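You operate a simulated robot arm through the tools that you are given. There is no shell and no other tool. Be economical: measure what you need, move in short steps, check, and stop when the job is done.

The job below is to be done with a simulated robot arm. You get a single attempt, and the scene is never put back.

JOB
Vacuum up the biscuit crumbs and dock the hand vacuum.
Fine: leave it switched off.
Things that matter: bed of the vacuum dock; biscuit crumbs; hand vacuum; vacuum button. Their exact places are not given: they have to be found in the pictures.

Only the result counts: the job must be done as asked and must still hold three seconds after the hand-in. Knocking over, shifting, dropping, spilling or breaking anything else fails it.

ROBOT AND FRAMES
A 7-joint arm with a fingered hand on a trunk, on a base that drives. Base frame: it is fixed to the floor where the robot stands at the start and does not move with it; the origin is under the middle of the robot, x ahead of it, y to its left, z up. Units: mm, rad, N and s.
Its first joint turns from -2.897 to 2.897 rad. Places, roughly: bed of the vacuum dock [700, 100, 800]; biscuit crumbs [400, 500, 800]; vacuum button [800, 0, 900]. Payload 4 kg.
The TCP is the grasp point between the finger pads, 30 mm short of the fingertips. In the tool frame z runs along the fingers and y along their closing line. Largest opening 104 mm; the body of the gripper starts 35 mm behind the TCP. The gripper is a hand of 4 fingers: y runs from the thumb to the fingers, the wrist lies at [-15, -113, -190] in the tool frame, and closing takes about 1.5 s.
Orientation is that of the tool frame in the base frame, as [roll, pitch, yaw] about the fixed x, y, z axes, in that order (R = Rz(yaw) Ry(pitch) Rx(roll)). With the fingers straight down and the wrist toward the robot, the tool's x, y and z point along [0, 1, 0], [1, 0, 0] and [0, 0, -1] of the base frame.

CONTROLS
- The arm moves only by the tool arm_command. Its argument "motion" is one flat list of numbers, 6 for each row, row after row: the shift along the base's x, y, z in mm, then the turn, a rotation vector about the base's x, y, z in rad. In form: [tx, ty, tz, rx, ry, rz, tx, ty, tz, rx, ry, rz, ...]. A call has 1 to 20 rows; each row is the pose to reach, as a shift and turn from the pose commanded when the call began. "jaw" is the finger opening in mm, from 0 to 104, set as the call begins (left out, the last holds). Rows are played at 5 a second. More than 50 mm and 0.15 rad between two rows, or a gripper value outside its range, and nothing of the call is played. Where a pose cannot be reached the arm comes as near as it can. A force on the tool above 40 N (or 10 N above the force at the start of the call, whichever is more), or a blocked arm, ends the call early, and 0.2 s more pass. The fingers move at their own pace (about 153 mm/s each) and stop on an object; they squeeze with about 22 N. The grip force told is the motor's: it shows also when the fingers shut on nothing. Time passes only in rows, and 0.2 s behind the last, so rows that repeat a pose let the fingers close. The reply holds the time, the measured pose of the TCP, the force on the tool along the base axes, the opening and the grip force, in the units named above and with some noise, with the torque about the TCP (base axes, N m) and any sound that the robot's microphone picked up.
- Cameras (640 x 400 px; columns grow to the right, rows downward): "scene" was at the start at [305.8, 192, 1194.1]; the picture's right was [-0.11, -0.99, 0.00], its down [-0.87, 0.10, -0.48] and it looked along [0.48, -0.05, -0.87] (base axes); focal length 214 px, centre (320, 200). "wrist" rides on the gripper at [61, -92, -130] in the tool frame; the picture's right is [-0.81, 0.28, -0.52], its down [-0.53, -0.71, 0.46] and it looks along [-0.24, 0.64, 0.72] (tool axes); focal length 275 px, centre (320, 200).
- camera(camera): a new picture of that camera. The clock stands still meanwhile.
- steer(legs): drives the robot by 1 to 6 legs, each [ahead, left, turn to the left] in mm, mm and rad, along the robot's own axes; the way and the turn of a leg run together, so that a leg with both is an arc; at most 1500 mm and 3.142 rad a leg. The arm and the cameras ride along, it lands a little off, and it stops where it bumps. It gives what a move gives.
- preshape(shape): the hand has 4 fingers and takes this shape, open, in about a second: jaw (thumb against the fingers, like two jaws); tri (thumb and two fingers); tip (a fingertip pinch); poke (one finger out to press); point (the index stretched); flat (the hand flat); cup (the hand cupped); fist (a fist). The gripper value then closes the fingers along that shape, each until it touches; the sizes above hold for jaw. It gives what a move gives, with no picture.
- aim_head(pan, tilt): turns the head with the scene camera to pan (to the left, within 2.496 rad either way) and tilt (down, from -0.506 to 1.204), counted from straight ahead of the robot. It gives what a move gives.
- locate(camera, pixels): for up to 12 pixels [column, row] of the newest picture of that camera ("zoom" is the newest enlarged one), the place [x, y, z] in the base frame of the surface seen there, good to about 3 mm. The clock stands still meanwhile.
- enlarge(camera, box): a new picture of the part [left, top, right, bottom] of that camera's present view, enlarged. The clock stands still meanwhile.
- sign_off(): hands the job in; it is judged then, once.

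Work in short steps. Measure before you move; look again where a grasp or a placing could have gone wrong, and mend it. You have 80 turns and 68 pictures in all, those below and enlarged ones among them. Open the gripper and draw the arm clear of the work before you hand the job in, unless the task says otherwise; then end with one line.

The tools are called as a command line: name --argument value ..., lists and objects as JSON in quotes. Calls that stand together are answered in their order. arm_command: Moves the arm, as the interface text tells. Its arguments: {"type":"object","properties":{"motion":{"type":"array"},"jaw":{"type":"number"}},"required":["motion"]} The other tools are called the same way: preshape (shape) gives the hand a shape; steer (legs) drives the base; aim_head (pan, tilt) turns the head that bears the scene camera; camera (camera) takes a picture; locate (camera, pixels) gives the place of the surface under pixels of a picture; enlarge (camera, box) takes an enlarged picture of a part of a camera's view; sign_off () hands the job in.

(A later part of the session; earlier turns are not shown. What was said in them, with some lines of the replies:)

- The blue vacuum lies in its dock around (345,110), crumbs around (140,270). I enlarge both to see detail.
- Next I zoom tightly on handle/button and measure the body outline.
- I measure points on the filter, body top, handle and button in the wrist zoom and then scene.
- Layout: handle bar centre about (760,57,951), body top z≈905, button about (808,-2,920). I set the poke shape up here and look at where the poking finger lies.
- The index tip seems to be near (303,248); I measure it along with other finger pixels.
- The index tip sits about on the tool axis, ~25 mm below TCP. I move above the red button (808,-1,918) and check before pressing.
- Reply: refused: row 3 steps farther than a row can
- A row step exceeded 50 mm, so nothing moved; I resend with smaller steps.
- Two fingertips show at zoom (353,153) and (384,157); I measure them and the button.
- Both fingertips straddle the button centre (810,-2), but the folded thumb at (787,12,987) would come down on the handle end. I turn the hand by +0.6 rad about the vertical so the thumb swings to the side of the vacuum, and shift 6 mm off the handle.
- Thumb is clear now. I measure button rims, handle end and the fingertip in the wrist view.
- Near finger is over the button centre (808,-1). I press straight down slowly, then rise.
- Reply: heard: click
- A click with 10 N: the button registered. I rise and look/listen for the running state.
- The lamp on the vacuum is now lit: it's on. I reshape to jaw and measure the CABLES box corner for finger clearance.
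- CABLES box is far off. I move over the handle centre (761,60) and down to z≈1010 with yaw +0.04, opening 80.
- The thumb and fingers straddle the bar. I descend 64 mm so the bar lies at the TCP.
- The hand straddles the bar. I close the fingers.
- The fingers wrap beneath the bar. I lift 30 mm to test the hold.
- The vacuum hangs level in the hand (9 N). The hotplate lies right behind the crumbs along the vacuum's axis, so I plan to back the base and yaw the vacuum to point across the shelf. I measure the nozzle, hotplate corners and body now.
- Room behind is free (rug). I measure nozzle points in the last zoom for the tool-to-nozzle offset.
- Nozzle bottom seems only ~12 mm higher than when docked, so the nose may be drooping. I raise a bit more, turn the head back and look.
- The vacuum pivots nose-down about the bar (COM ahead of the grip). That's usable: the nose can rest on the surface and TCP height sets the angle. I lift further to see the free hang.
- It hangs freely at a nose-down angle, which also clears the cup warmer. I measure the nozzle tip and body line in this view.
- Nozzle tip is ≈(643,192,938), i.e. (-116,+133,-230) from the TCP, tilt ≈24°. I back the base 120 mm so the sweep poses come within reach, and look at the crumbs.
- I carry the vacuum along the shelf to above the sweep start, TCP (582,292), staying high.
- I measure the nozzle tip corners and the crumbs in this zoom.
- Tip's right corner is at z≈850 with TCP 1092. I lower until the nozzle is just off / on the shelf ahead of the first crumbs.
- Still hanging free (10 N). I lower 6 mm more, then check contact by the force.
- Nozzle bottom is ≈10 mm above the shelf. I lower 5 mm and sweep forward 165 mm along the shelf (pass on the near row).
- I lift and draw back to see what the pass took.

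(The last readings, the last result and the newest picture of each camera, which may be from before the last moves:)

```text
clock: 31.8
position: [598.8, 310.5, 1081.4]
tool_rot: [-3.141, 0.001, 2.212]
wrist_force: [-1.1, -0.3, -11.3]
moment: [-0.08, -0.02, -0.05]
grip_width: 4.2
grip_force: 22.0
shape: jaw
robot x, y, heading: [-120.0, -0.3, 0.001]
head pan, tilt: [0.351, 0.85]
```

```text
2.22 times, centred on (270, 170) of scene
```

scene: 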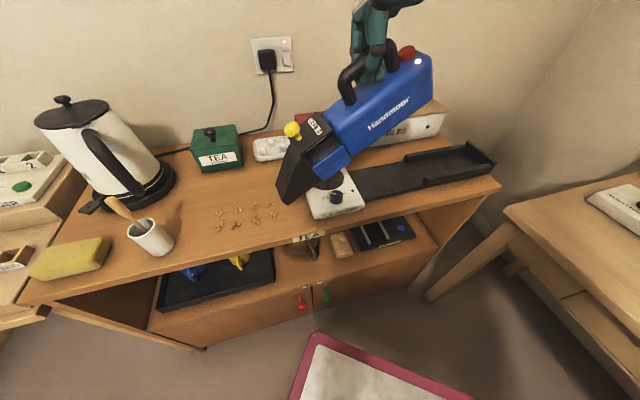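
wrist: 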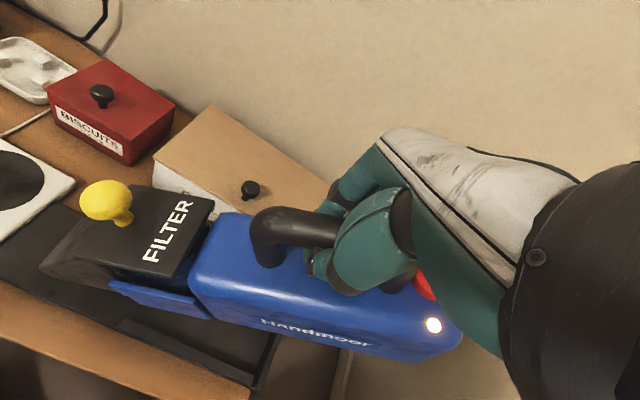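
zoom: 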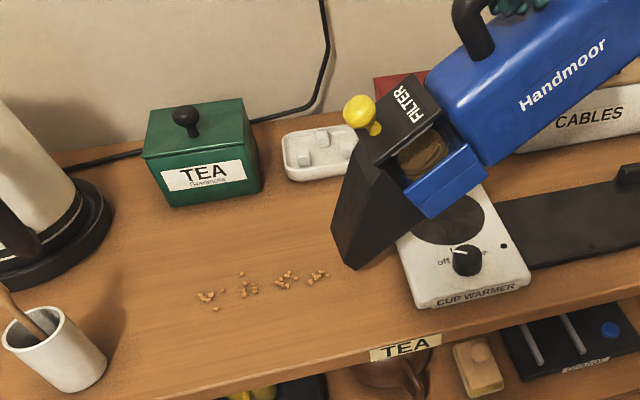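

The near row is gone (visible in the bin). Now the far row: shift 14 mm toward the wall, lower to TCP z 1035 and sweep again.

arm_command --motion '[6, 4, -15, 0, 0, 0, 11, 8, -30, 0, 0, 0, 11, 8, -42, 0, 0, 0, 11, 8, -46, 0, 0, 0, 3, 19, -46, 0, 0, 0, -5, 30, -46, 0, 0, 0, -13, 40, -46, 0, 0, 0, -21, 51, -46, 0, 0, 0, -29, 62, -46, 0, 0, 0, -37, 72, -46, 0, 0, 0, -45, 83, -46, 0, 0, 0, -53, 94, -46, 0, 0, 0, -61, 104, -46, 0, 0, 0, -69, 115, -46, 0, 0, 0, -77, 126, -46, 0, 0, 0, -85, 136, -46, 0, 0, 0, -91, 144, -46, 0, 0, 0]'

arm_command --motion '[0, 0, 15, 0, 0, 0, 12, -12, 30, 0, 0, 0, 35, -40, 45, 0, 0, 0, 60, -75, 50, 0, 0, 0, 85, -110, 50, 0, 0, 0, 105, -135, 50, 0, 0, 0, 105, -135, 50, 0, 0, 0]'

enlarge --camera "scene" --box '[170, 80, 370, 260]'

```text
clock: 35.4
position: [508.7, 453.8, 1034.3]
tool_rot: [3.142, 0.001, 2.21]
wrist_force: [-0.3, -0.8, -8.7]
moment: [-0.02, 0.02, 0.0]
grip_width: 3.9
grip_force: 22.1
shape: jaw
robot x, y, heading: [-123.6, 3.1, 0.002]
head pan, tilt: [0.351, 0.85]
```

```text
clock: 37.0
position: [615.0, 320.4, 1084.0]
tool_rot: [3.14, 0.001, 2.212]
wrist_force: [-0.1, 0.3, -10.2]
moment: [-0.07, -0.01, -0.03]
grip_width: 3.9
grip_force: 21.6
shape: jaw
robot x, y, heading: [-121.9, 1.1, -0.003]
head pan, tilt: [0.351, 0.85]
```

```text
2.22 times, centred on (270, 170) of scene
```

zoom: 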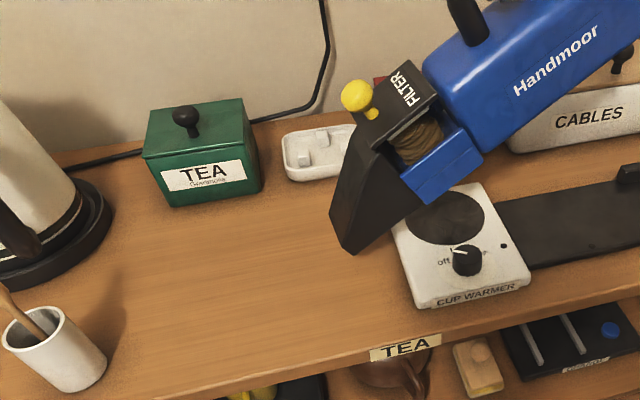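

No crumbs visible. One close check of the crumb zone for strays.

enlarge --camera "scene" --box '[180, 150, 310, 250]'

```text
4.00 times, centred on (245, 200) of scene
```

zoom: 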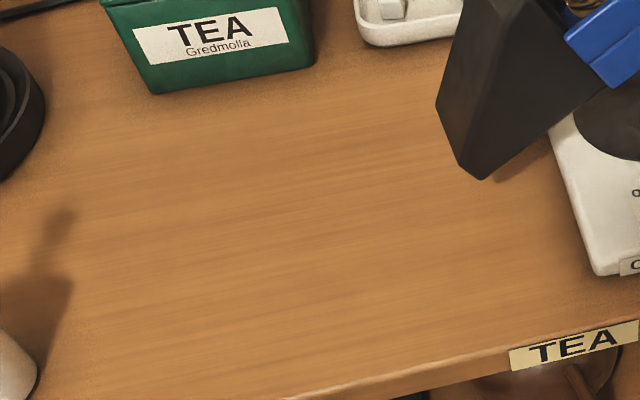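

The shelf is clean. The dock is still in reach from here (r≈884), so no driving: I raise and carry the vacuum back to above the dock, TCP (711,120,1110), planning to pivot it down about its nose.

arm_command --motion '[0, 0, 30, 0, 0, 0, 0, 0, 60, 0, 0, 0, 8, -16, 80, 0, 0, 0, 24, -50, 80, 0, 0, 0, 40, -84, 80, 0, 0, 0, 56, -117, 80, 0, 0, 0, 72, -150, 80, 0, 0, 0, 86, -180, 75, 0, 0, 0, 96, -200, 55, 0, 0, 0, 96, -200, 30, 0, 0, 0, 96, -200, 26, 0, 0, 0, 96, -200, 26, 0, 0, 0]'

aim_head --pan -0.1 --tilt 0.8

enlarge --camera "scene" --box '[200, 20, 440, 240]'

camera --camera "wrist"

```text
clock: 39.6
position: [710.6, 117.4, 1110.3]
tool_rot: [3.14, 0.0, 2.211]
wrist_force: [0.4, 0.6, -9.7]
moment: [-0.11, -0.02, -0.01]
grip_width: 4.1
grip_force: 21.7
shape: jaw
robot x, y, heading: [-120.5, 2.6, -0.004]
head pan, tilt: [0.351, 0.85]
```

```text
clock: 40.5
position: [709.0, 117.1, 1110.1]
tool_rot: [3.141, 0.001, 2.21]
wrist_force: [-0.5, -0.6, -9.5]
moment: [-0.08, -0.02, 0.0]
grip_width: 4.3
grip_force: 21.6
shape: jaw
robot x, y, heading: [-117.8, -1.8, 0.002]
head pan, tilt: [-0.099, 0.799]
```

```text
1.82 times, centred on (320, 130) of scene
```

zoom: 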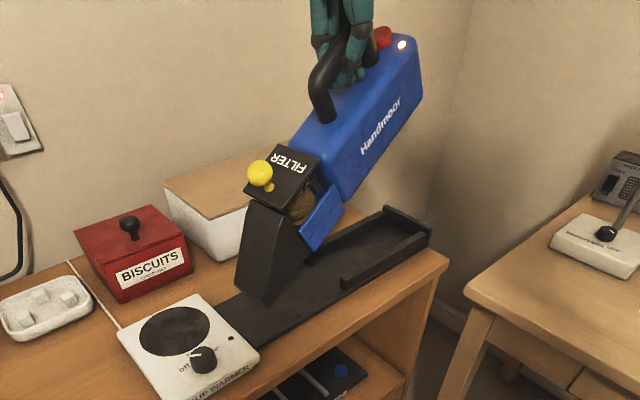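

```text
25 pictures are left
```

wrist: 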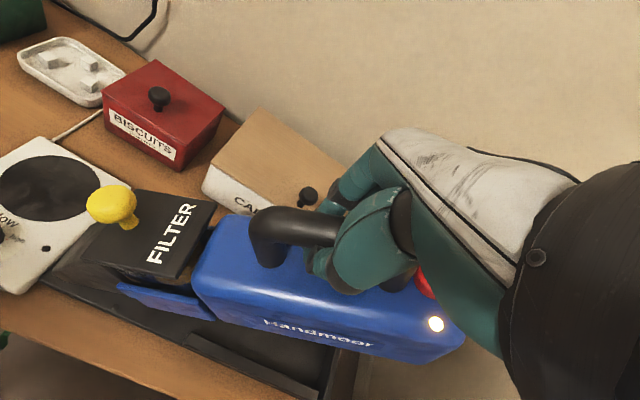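

I measure the dock rails/edges and the nozzle tip corners.

locate --camera "zoom" --pixels '[[343, 279], [385, 257], [426, 235], [387, 210], [410, 220], [262, 347], [300, 322], [216, 310], [268, 302], [237, 288], [253, 296], [400, 236]]'

locate --camera "wrist" --pixels '[[190, 338], [250, 365], [310, 392], [60, 285], [120, 312], [200, 318], [45, 278], [330, 380]]'

```text
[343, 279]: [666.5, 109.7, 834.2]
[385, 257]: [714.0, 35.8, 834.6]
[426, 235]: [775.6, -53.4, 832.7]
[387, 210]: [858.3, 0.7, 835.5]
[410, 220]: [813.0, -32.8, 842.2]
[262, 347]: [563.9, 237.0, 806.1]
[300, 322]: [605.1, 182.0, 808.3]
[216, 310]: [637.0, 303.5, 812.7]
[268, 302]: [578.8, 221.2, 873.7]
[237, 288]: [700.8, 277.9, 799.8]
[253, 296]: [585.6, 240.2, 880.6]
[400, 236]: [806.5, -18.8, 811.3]
```

```text
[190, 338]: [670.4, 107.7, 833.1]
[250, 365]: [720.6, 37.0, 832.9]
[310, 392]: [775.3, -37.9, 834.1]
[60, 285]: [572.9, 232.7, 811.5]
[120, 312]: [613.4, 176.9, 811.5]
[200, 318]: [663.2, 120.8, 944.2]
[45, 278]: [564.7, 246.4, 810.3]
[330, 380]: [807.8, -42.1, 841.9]
```

The nose seems shifted slightly toward the robot. I zoom on the nozzle to measure both tip corners and the body's direction.

enlarge --camera "scene" --box '[265, 30, 385, 210]'

locate --camera "wrist" --pixels '[[137, 188], [212, 202], [180, 276], [98, 255], [210, 225], [255, 243], [300, 225], [200, 290], [390, 350], [435, 323], [115, 205], [285, 210]]'

```text
2.22 times, centred on (325, 120) of scene
```

zoom: 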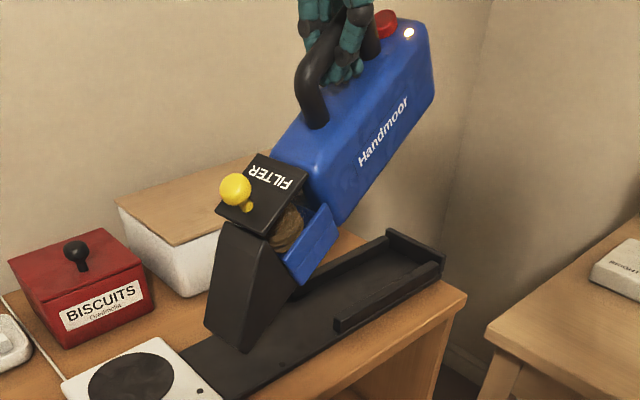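

```text
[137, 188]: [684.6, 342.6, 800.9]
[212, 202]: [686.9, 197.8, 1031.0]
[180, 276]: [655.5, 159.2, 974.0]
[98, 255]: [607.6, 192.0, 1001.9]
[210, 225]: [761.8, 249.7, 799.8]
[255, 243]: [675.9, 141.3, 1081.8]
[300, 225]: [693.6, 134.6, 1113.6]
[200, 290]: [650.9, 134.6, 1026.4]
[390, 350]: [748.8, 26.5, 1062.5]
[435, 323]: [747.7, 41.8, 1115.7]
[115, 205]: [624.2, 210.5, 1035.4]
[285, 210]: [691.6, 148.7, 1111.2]
```

Comparing knob and lamp with their docked places: the vacuum has yawed about +4° in the grip and is tilted ~28°. I correct yaw by -0.07 and go to TCP (706.5,136,1062), the start of the nose-pivot arc, nose just above the bed.

arm_command --motion '[-1, 7, -10, 0, 0, -0.03, -2, 14, -25, 0, 0, -0.06, -3, 19, -40, 0, 0, -0.07, -3, 19, -48, 0, 0, -0.07, -3, 19, -48, 0, 0, -0.07]'

enlarge --camera "scene" --box '[225, 30, 425, 210]'

camera --camera "wrist"

```text
clock: 41.7
position: [705.3, 137.1, 1062.2]
tool_rot: [3.141, 0.001, 2.142]
wrist_force: [-0.9, 0.5, -10.0]
moment: [-0.06, 0.0, 0.0]
grip_width: 4.1
grip_force: 22.1
shape: jaw
robot x, y, heading: [-119.1, -1.7, 0.001]
head pan, tilt: [-0.099, 0.799]
```

```text
2.22 times, centred on (325, 120) of scene
```

zoom: 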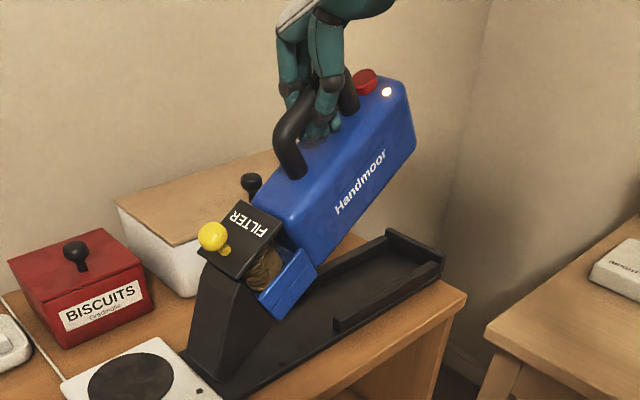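

```text
22 pictures are left
```

wrist: 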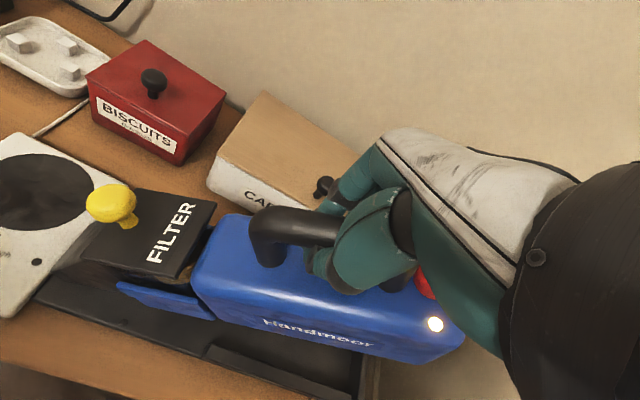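

I measure the nozzle tip corners, lamp and knob again.

locate --camera "zoom" --pixels '[[188, 352], [221, 377], [205, 365], [221, 370], [228, 372], [190, 345], [387, 91], [212, 236], [240, 370], [185, 355]]'

locate --camera "wrist" --pixels '[[435, 323], [112, 203], [37, 262], [40, 300], [255, 243]]'

```text
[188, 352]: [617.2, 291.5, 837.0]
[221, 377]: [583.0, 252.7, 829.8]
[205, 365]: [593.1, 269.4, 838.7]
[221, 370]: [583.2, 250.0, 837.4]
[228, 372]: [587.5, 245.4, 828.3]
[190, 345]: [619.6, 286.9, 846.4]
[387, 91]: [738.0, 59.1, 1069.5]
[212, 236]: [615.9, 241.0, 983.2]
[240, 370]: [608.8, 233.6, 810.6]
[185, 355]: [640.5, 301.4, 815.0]
```

```text
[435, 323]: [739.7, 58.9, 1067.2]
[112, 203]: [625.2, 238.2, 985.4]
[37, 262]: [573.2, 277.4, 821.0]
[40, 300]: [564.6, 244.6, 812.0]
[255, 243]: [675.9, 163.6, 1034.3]
```

Tip centre is (600,271), nearly centred on the bed (n≈646 vs 648). I lower onto the bed and follow the pivot arc most of the way, stopping above the rails.

arm_command --motion '[1, -1.5, -6, 0, 0, 0, 1, -1.5, -10, 0, 0, 0, 7, -10, -18, 0, 0, 0, 13, -18, -26, 0, 0, 0, 18.5, -26, -34, 0, 0, 0, 25, -35, -45, 0, 0, 0, 31.3, -44, -56, 0, 0, 0, 31.3, -44, -56, 0, 0, 0]'

enlarge --camera "scene" --box '[225, 30, 425, 210]'

camera --camera "wrist"

```text
clock: 43.5
position: [734.8, 93.9, 1006.6]
tool_rot: [-3.141, -0.002, 2.141]
wrist_force: [-0.4, 1.0, -7.4]
moment: [0.11, 0.15, 0.08]
grip_width: 4.4
grip_force: 21.7
shape: jaw
robot x, y, heading: [-122.5, -0.1, -0.003]
head pan, tilt: [-0.099, 0.799]
```

```text
2.22 times, centred on (325, 120) of scene
```

zoom: 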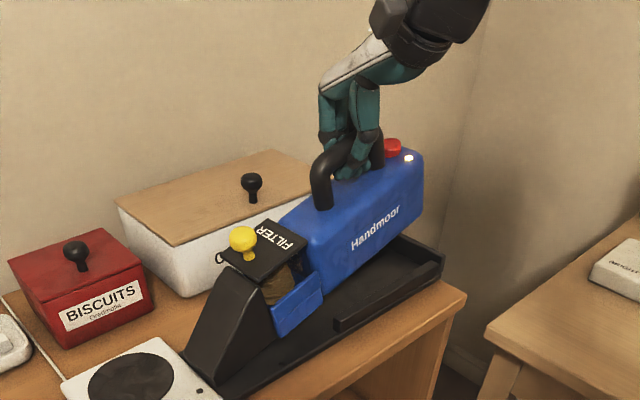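

```text
20 pictures are left
```

wrist: 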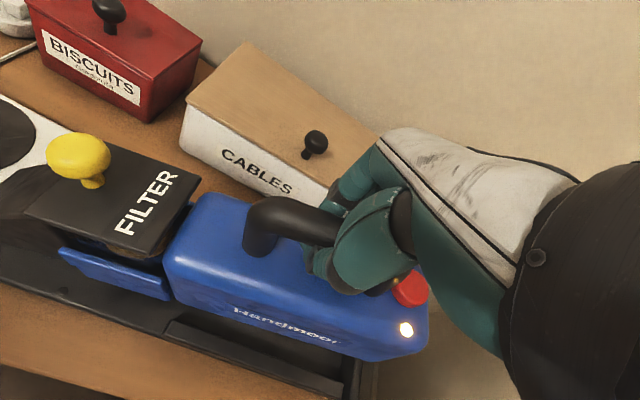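

Pivoting works (force drops to 7 N). I check the alignment with the bed: tip, lamp, knob, body lower side.

locate --camera "wrist" --pixels '[[406, 330], [80, 158], [174, 330], [280, 376], [340, 350], [190, 300], [110, 230], [190, 320]]'

locate --camera "zoom" --pixels '[[184, 352], [219, 380], [217, 370], [408, 158], [240, 240], [340, 322], [440, 260], [330, 285]]'

```text
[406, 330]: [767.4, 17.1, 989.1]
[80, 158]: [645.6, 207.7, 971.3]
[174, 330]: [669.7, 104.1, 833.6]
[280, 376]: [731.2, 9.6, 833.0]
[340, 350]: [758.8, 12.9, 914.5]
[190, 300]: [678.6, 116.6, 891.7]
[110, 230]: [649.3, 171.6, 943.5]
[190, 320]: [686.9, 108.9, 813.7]
```

```text
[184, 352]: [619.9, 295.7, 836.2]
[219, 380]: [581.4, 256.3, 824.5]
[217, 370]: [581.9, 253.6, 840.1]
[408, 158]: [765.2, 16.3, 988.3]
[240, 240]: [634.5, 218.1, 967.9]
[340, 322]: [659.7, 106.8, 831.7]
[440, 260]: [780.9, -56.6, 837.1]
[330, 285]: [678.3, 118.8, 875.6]
```

Tip is right on its docked spot; the body is ~4 mm toward the wall and slightly yawed. I continue the arc with a small correction, stopping just above the rails.

arm_command --motion '[2.5, -6, -8, 0, 0, -0.005, 5, -12, -16, 0, 0, -0.01, 8.5, -17, -24, 0, 0, -0.015, 12, -22, -32, 0, 0, -0.02, 12, -22, -32, 0, 0, -0.02]'

camera --camera "wrist"

enlarge --camera "scene" --box '[245, 60, 415, 210]'

locate --camera "wrist" --pixels '[[400, 332], [60, 130], [340, 355], [190, 290], [300, 370], [360, 375], [345, 372], [165, 310]]'

```text
clock: 44.7
position: [748.9, 71.2, 975.2]
tool_rot: [-3.141, 0.0, 2.122]
wrist_force: [-0.1, -0.3, -7.2]
moment: [0.17, 0.28, 0.14]
grip_width: 4.3
grip_force: 21.7
shape: jaw
robot x, y, heading: [-122.9, 1.2, 0.003]
head pan, tilt: [-0.099, 0.799]
```

```text
19 pictures are left
```

wrist: 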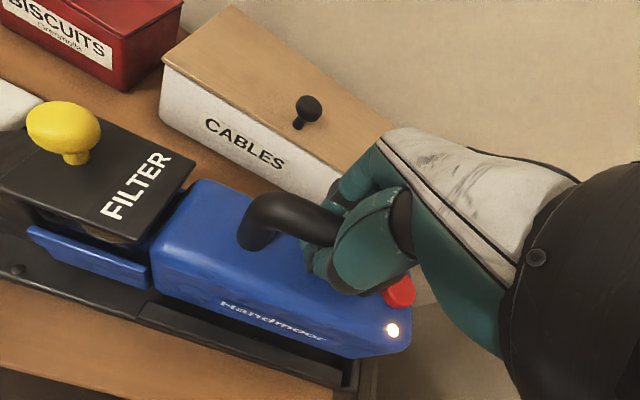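

```text
2.67 times, centred on (330, 135) of scene
```

zoom: 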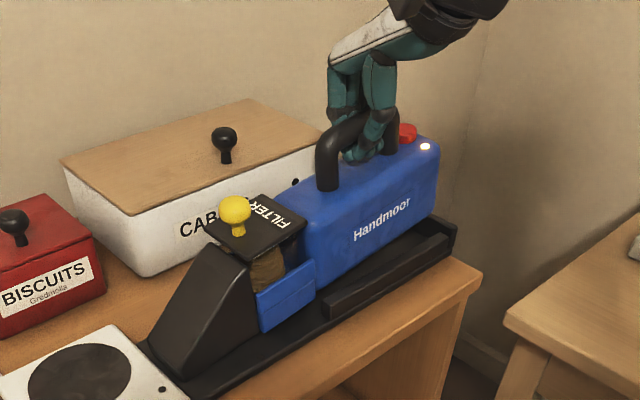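

```text
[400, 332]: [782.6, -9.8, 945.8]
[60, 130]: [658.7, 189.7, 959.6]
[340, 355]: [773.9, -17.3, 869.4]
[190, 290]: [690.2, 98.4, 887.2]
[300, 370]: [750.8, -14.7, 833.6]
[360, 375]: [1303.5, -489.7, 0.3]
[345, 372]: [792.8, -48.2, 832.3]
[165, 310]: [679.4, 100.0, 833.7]
```

Body is parallel to the rails and centred. I lower the last 27 mm slowly into the bed.

arm_command --motion '[2.5, -3.5, -7, 0, 0, 0, 4.5, -6.3, -13, 0, 0, 0, 6.3, -8.8, -18, 0, 0, 0, 7.7, -10.8, -23, 0, 0, 0, 8.7, -12.2, -27, 0, 0, 0, 8.7, -12.2, -30, 0, 0, 0, 8.7, -12.2, -30, 0, 0, 0]'

camera --camera "wrist"

enlarge --camera "scene" --box '[245, 60, 415, 210]'

locate --camera "zoom" --pixels '[[430, 160], [235, 220], [330, 255], [160, 345], [195, 370], [260, 320], [300, 300], [250, 340]]'

```text
clock: 46.3
position: [756.2, 58.6, 944.2]
tool_rot: [-3.141, 0.0, 2.12]
wrist_force: [0.2, -1.4, -5.9]
moment: [0.19, 0.23, 0.12]
grip_width: 4.1
grip_force: 22.2
shape: jaw
robot x, y, heading: [-118.3, -1.6, 0.004]
head pan, tilt: [-0.099, 0.799]
```

```text
17 pictures are left
```

wrist: 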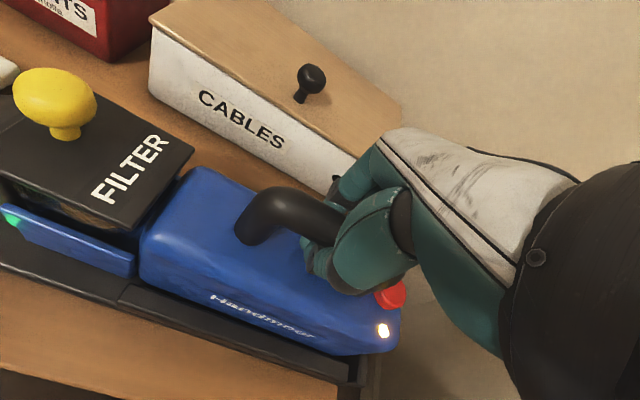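

```text
2.67 times, centred on (330, 135) of scene
```

zoom: 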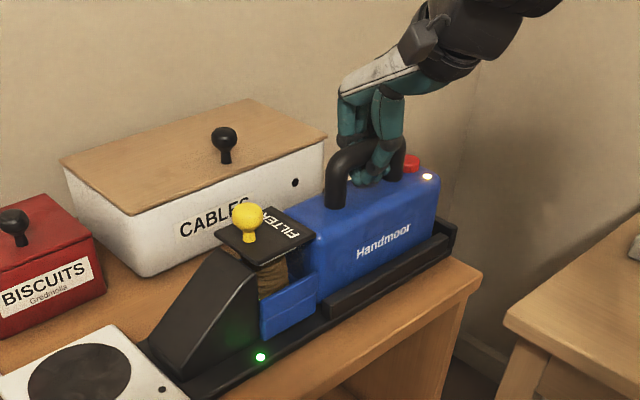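

```text
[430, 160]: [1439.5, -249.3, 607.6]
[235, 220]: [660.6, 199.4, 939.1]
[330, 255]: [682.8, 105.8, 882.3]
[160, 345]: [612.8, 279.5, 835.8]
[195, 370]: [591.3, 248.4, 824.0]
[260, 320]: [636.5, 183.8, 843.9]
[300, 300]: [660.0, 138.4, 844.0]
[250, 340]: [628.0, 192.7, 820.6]
```

Dock lamp lit green: seated. The hand still carries some weight; I check the rear lamp height and lower 4 mm more.

locate --camera "wrist" --pixels '[[383, 331], [260, 215], [180, 210], [320, 290]]'

arm_command --motion '[0, 0, -2, 0, 0, 0, 0, 0, -4, 0, 0, 0, 0, 0, -4, 0, 0, 0]'

```text
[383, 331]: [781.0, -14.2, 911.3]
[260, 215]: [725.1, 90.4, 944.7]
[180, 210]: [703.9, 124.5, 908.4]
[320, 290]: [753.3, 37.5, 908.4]
```

```text
clock: 47.1
position: [757.3, 58.5, 941.0]
tool_rot: [3.141, 0.001, 2.12]
wrist_force: [-0.5, -1.6, -1.4]
moment: [0.09, 0.06, 0.11]
grip_width: 3.9
grip_force: 22.0
shape: jaw
robot x, y, heading: [-120.7, -0.4, -0.004]
head pan, tilt: [-0.099, 0.799]
```

Weight is off the hand. I open to 80 mm and rise straight up.

arm_command --motion '[0, 0, 1, 0, 0, 0, 0, 0, 2, 0, 0, 0, 0, 0, 3, 0, 0, 0, 0, 0, 3, 0, 0, 0, 0, 0, 3, 0, 0, 0, 0, 0, 3, 0, 0, 0]' --jaw 80

arm_command --motion '[0, 0, 15, 0, 0, 0, 0, 0, 40, 0, 0, 0, 0, 0, 75, 0, 0, 0, 0, 0, 110, 0, 0, 0, 0, 0, 110, 0, 0, 0]'

preshape --shape "poke"

enlarge --camera "scene" --box '[245, 60, 415, 210]'

camera --camera "wrist"

```text
clock: 48.5
position: [756.5, 59.9, 943.0]
tool_rot: [-3.141, 0.0, 2.119]
wrist_force: [0.2, -0.3, -0.6]
moment: [0.0, 0.0, 0.01]
grip_width: 79.8
grip_force: 0.0
shape: jaw
robot x, y, heading: [-121.0, -0.6, -0.001]
head pan, tilt: [-0.099, 0.799]
```

```text
clock: 49.7
position: [756.3, 60.2, 1054.8]
tool_rot: [-3.14, 0.001, 2.121]
wrist_force: [0.1, -0.7, 0.1]
moment: [0.01, 0.02, -0.02]
grip_width: 80.0
grip_force: 0.1
shape: jaw
robot x, y, heading: [-121.0, 6.4, -0.004]
head pan, tilt: [-0.099, 0.799]
```

```text
clock: 50.6
position: [755.9, 59.3, 1054.2]
tool_rot: [-3.141, -0.001, 2.121]
wrist_force: [0.0, 1.1, 0.7]
moment: [0.01, -0.03, -0.02]
grip_width: 0.1
grip_force: 0.1
shape: poke
robot x, y, heading: [-118.0, -2.7, -0.001]
head pan, tilt: [-0.099, 0.799]
```

```text
2.67 times, centred on (330, 135) of scene
```

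zoom: 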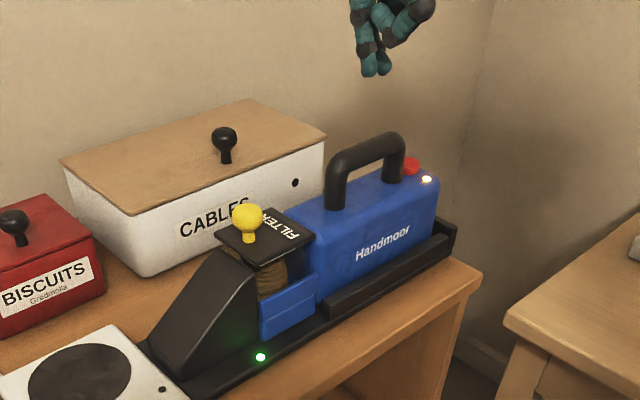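

```text
14 pictures are left
```

wrist: 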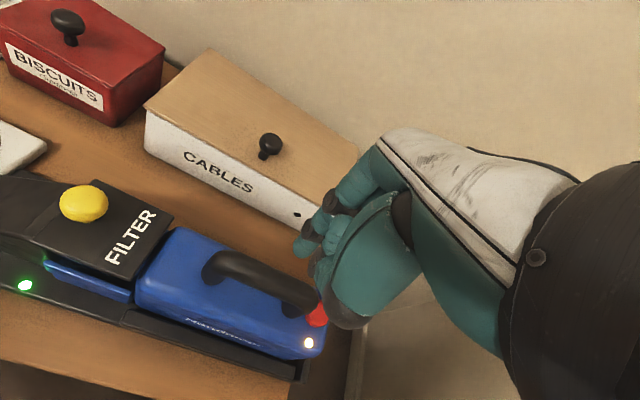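

Docked and released; the vacuum lamp is still lit. I move above the red button at (808,0), same hand angle as before, z 980.

arm_command --motion '[18, -21, 0, 0, 0, 0.025, 36, -42, 0, 0, 0, 0.05, 54, -63, -10, 0, 0, 0.05, 54, -63, -45, 0, 0, 0.05, 54, -63, -74, 0, 0, 0.05, 54, -63, -74, 0, 0, 0.05]'

camera --camera "wrist"

locate --camera "wrist" --pixels '[[277, 256], [263, 272], [279, 284], [293, 266], [278, 268], [303, 246], [310, 246]]'

```text
clock: 52.0
position: [809.2, -4.6, 978.8]
tool_rot: [-3.141, -0.001, 2.172]
wrist_force: [0.4, -0.4, 0.3]
moment: [-0.01, 0.02, 0.01]
grip_width: 0.2
grip_force: 0.0
shape: poke
robot x, y, heading: [-119.2, -0.1, 0.002]
head pan, tilt: [-0.099, 0.799]
```

```text
13 pictures are left
```

wrist: 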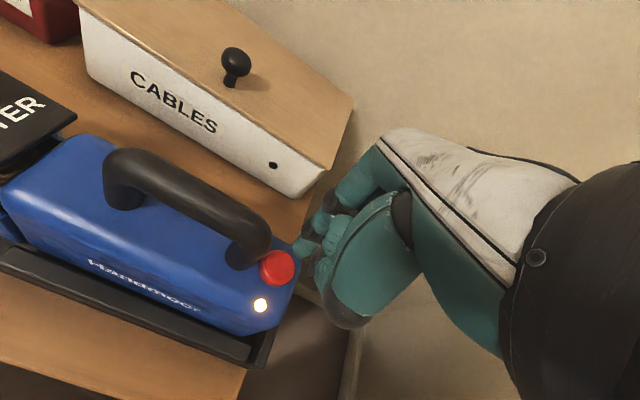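

```text
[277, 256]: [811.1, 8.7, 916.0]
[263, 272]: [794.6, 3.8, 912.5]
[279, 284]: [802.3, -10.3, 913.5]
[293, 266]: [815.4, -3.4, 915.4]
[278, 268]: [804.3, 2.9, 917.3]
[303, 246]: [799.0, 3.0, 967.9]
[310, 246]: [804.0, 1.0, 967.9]
```

Same relative view as for the first press. I press straight down.

arm_command --motion '[0, 0, -20, 0, 0, 0, 0, 0, -30, 0, 0, 0, 0, 0, -34, 0, 0, 0, 0, 0, -37, 0, 0, 0, 0, 0, -40, 0, 0, 0, 0, 0, -42, 0, 0, 0]'

arm_command --motion '[0, 0, 10, 0, 0, 0, 0, 0, 40, 0, 0, 0, 0, 0, 80, 0, 0, 0, 0, 0, 120, 0, 0, 0, 0, 0, 160, 0, 0, 0, 0, 0, 200, 0, 0, 0, 0, 0, 200, 0, 0, 0]'

enlarge --camera "scene" --box '[245, 60, 415, 210]'

camera --camera "scene"

```text
clock: 53.4
position: [809.8, -2.5, 938.5]
tool_rot: [-3.141, -0.001, 2.173]
wrist_force: [0.2, 1.7, 8.7]
moment: [-0.01, -0.03, 0.01]
grip_width: 0.0
grip_force: 0.0
shape: poke
robot x, y, heading: [-121.2, 0.9, -0.001]
head pan, tilt: [-0.099, 0.799]
heard: click
```

```text
clock: 55.0
position: [810.2, -3.3, 1140.5]
tool_rot: [-3.142, 0.0, 2.173]
wrist_force: [-0.1, -0.1, 1.0]
moment: [-0.02, 0.0, -0.03]
grip_width: 0.0
grip_force: 0.0
shape: poke
robot x, y, heading: [-122.5, -0.0, 0.007]
head pan, tilt: [-0.099, 0.799]
```

```text
2.67 times, centred on (330, 135) of scene
```

zoom: 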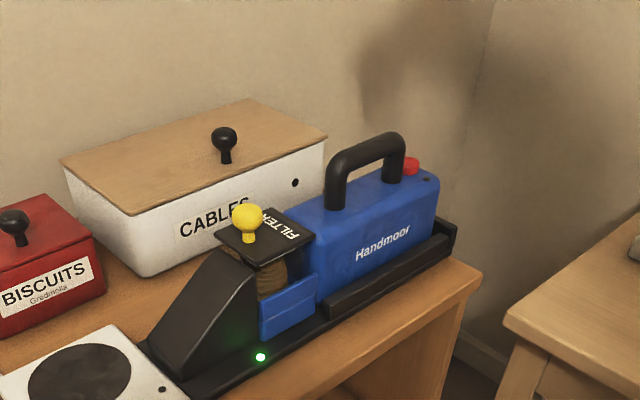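

```text
11 pictures are left
```

scene: 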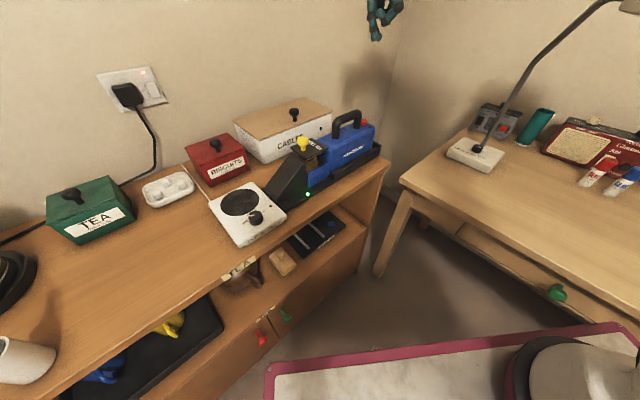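

Lamp off, dock lamp green, shelf clean and the arm is clear. I open the hand and hand in.

preshape --shape "jaw"

sign_off

```text
clock: 55.9
position: [809.9, -4.1, 1139.6]
tool_rot: [-3.141, 0.0, 2.171]
wrist_force: [-0.5, 0.5, -0.1]
moment: [-0.02, 0.0, -0.02]
grip_width: 104.1
grip_force: 0.2
shape: jaw
robot x, y, heading: [-119.7, 1.7, -0.001]
head pan, tilt: [-0.099, 0.799]
```

```text
The job is handed in.
```

The crumbs are vacuumed up, and the hand vacuum is back in its dock with the dock light green and its own lamp off.
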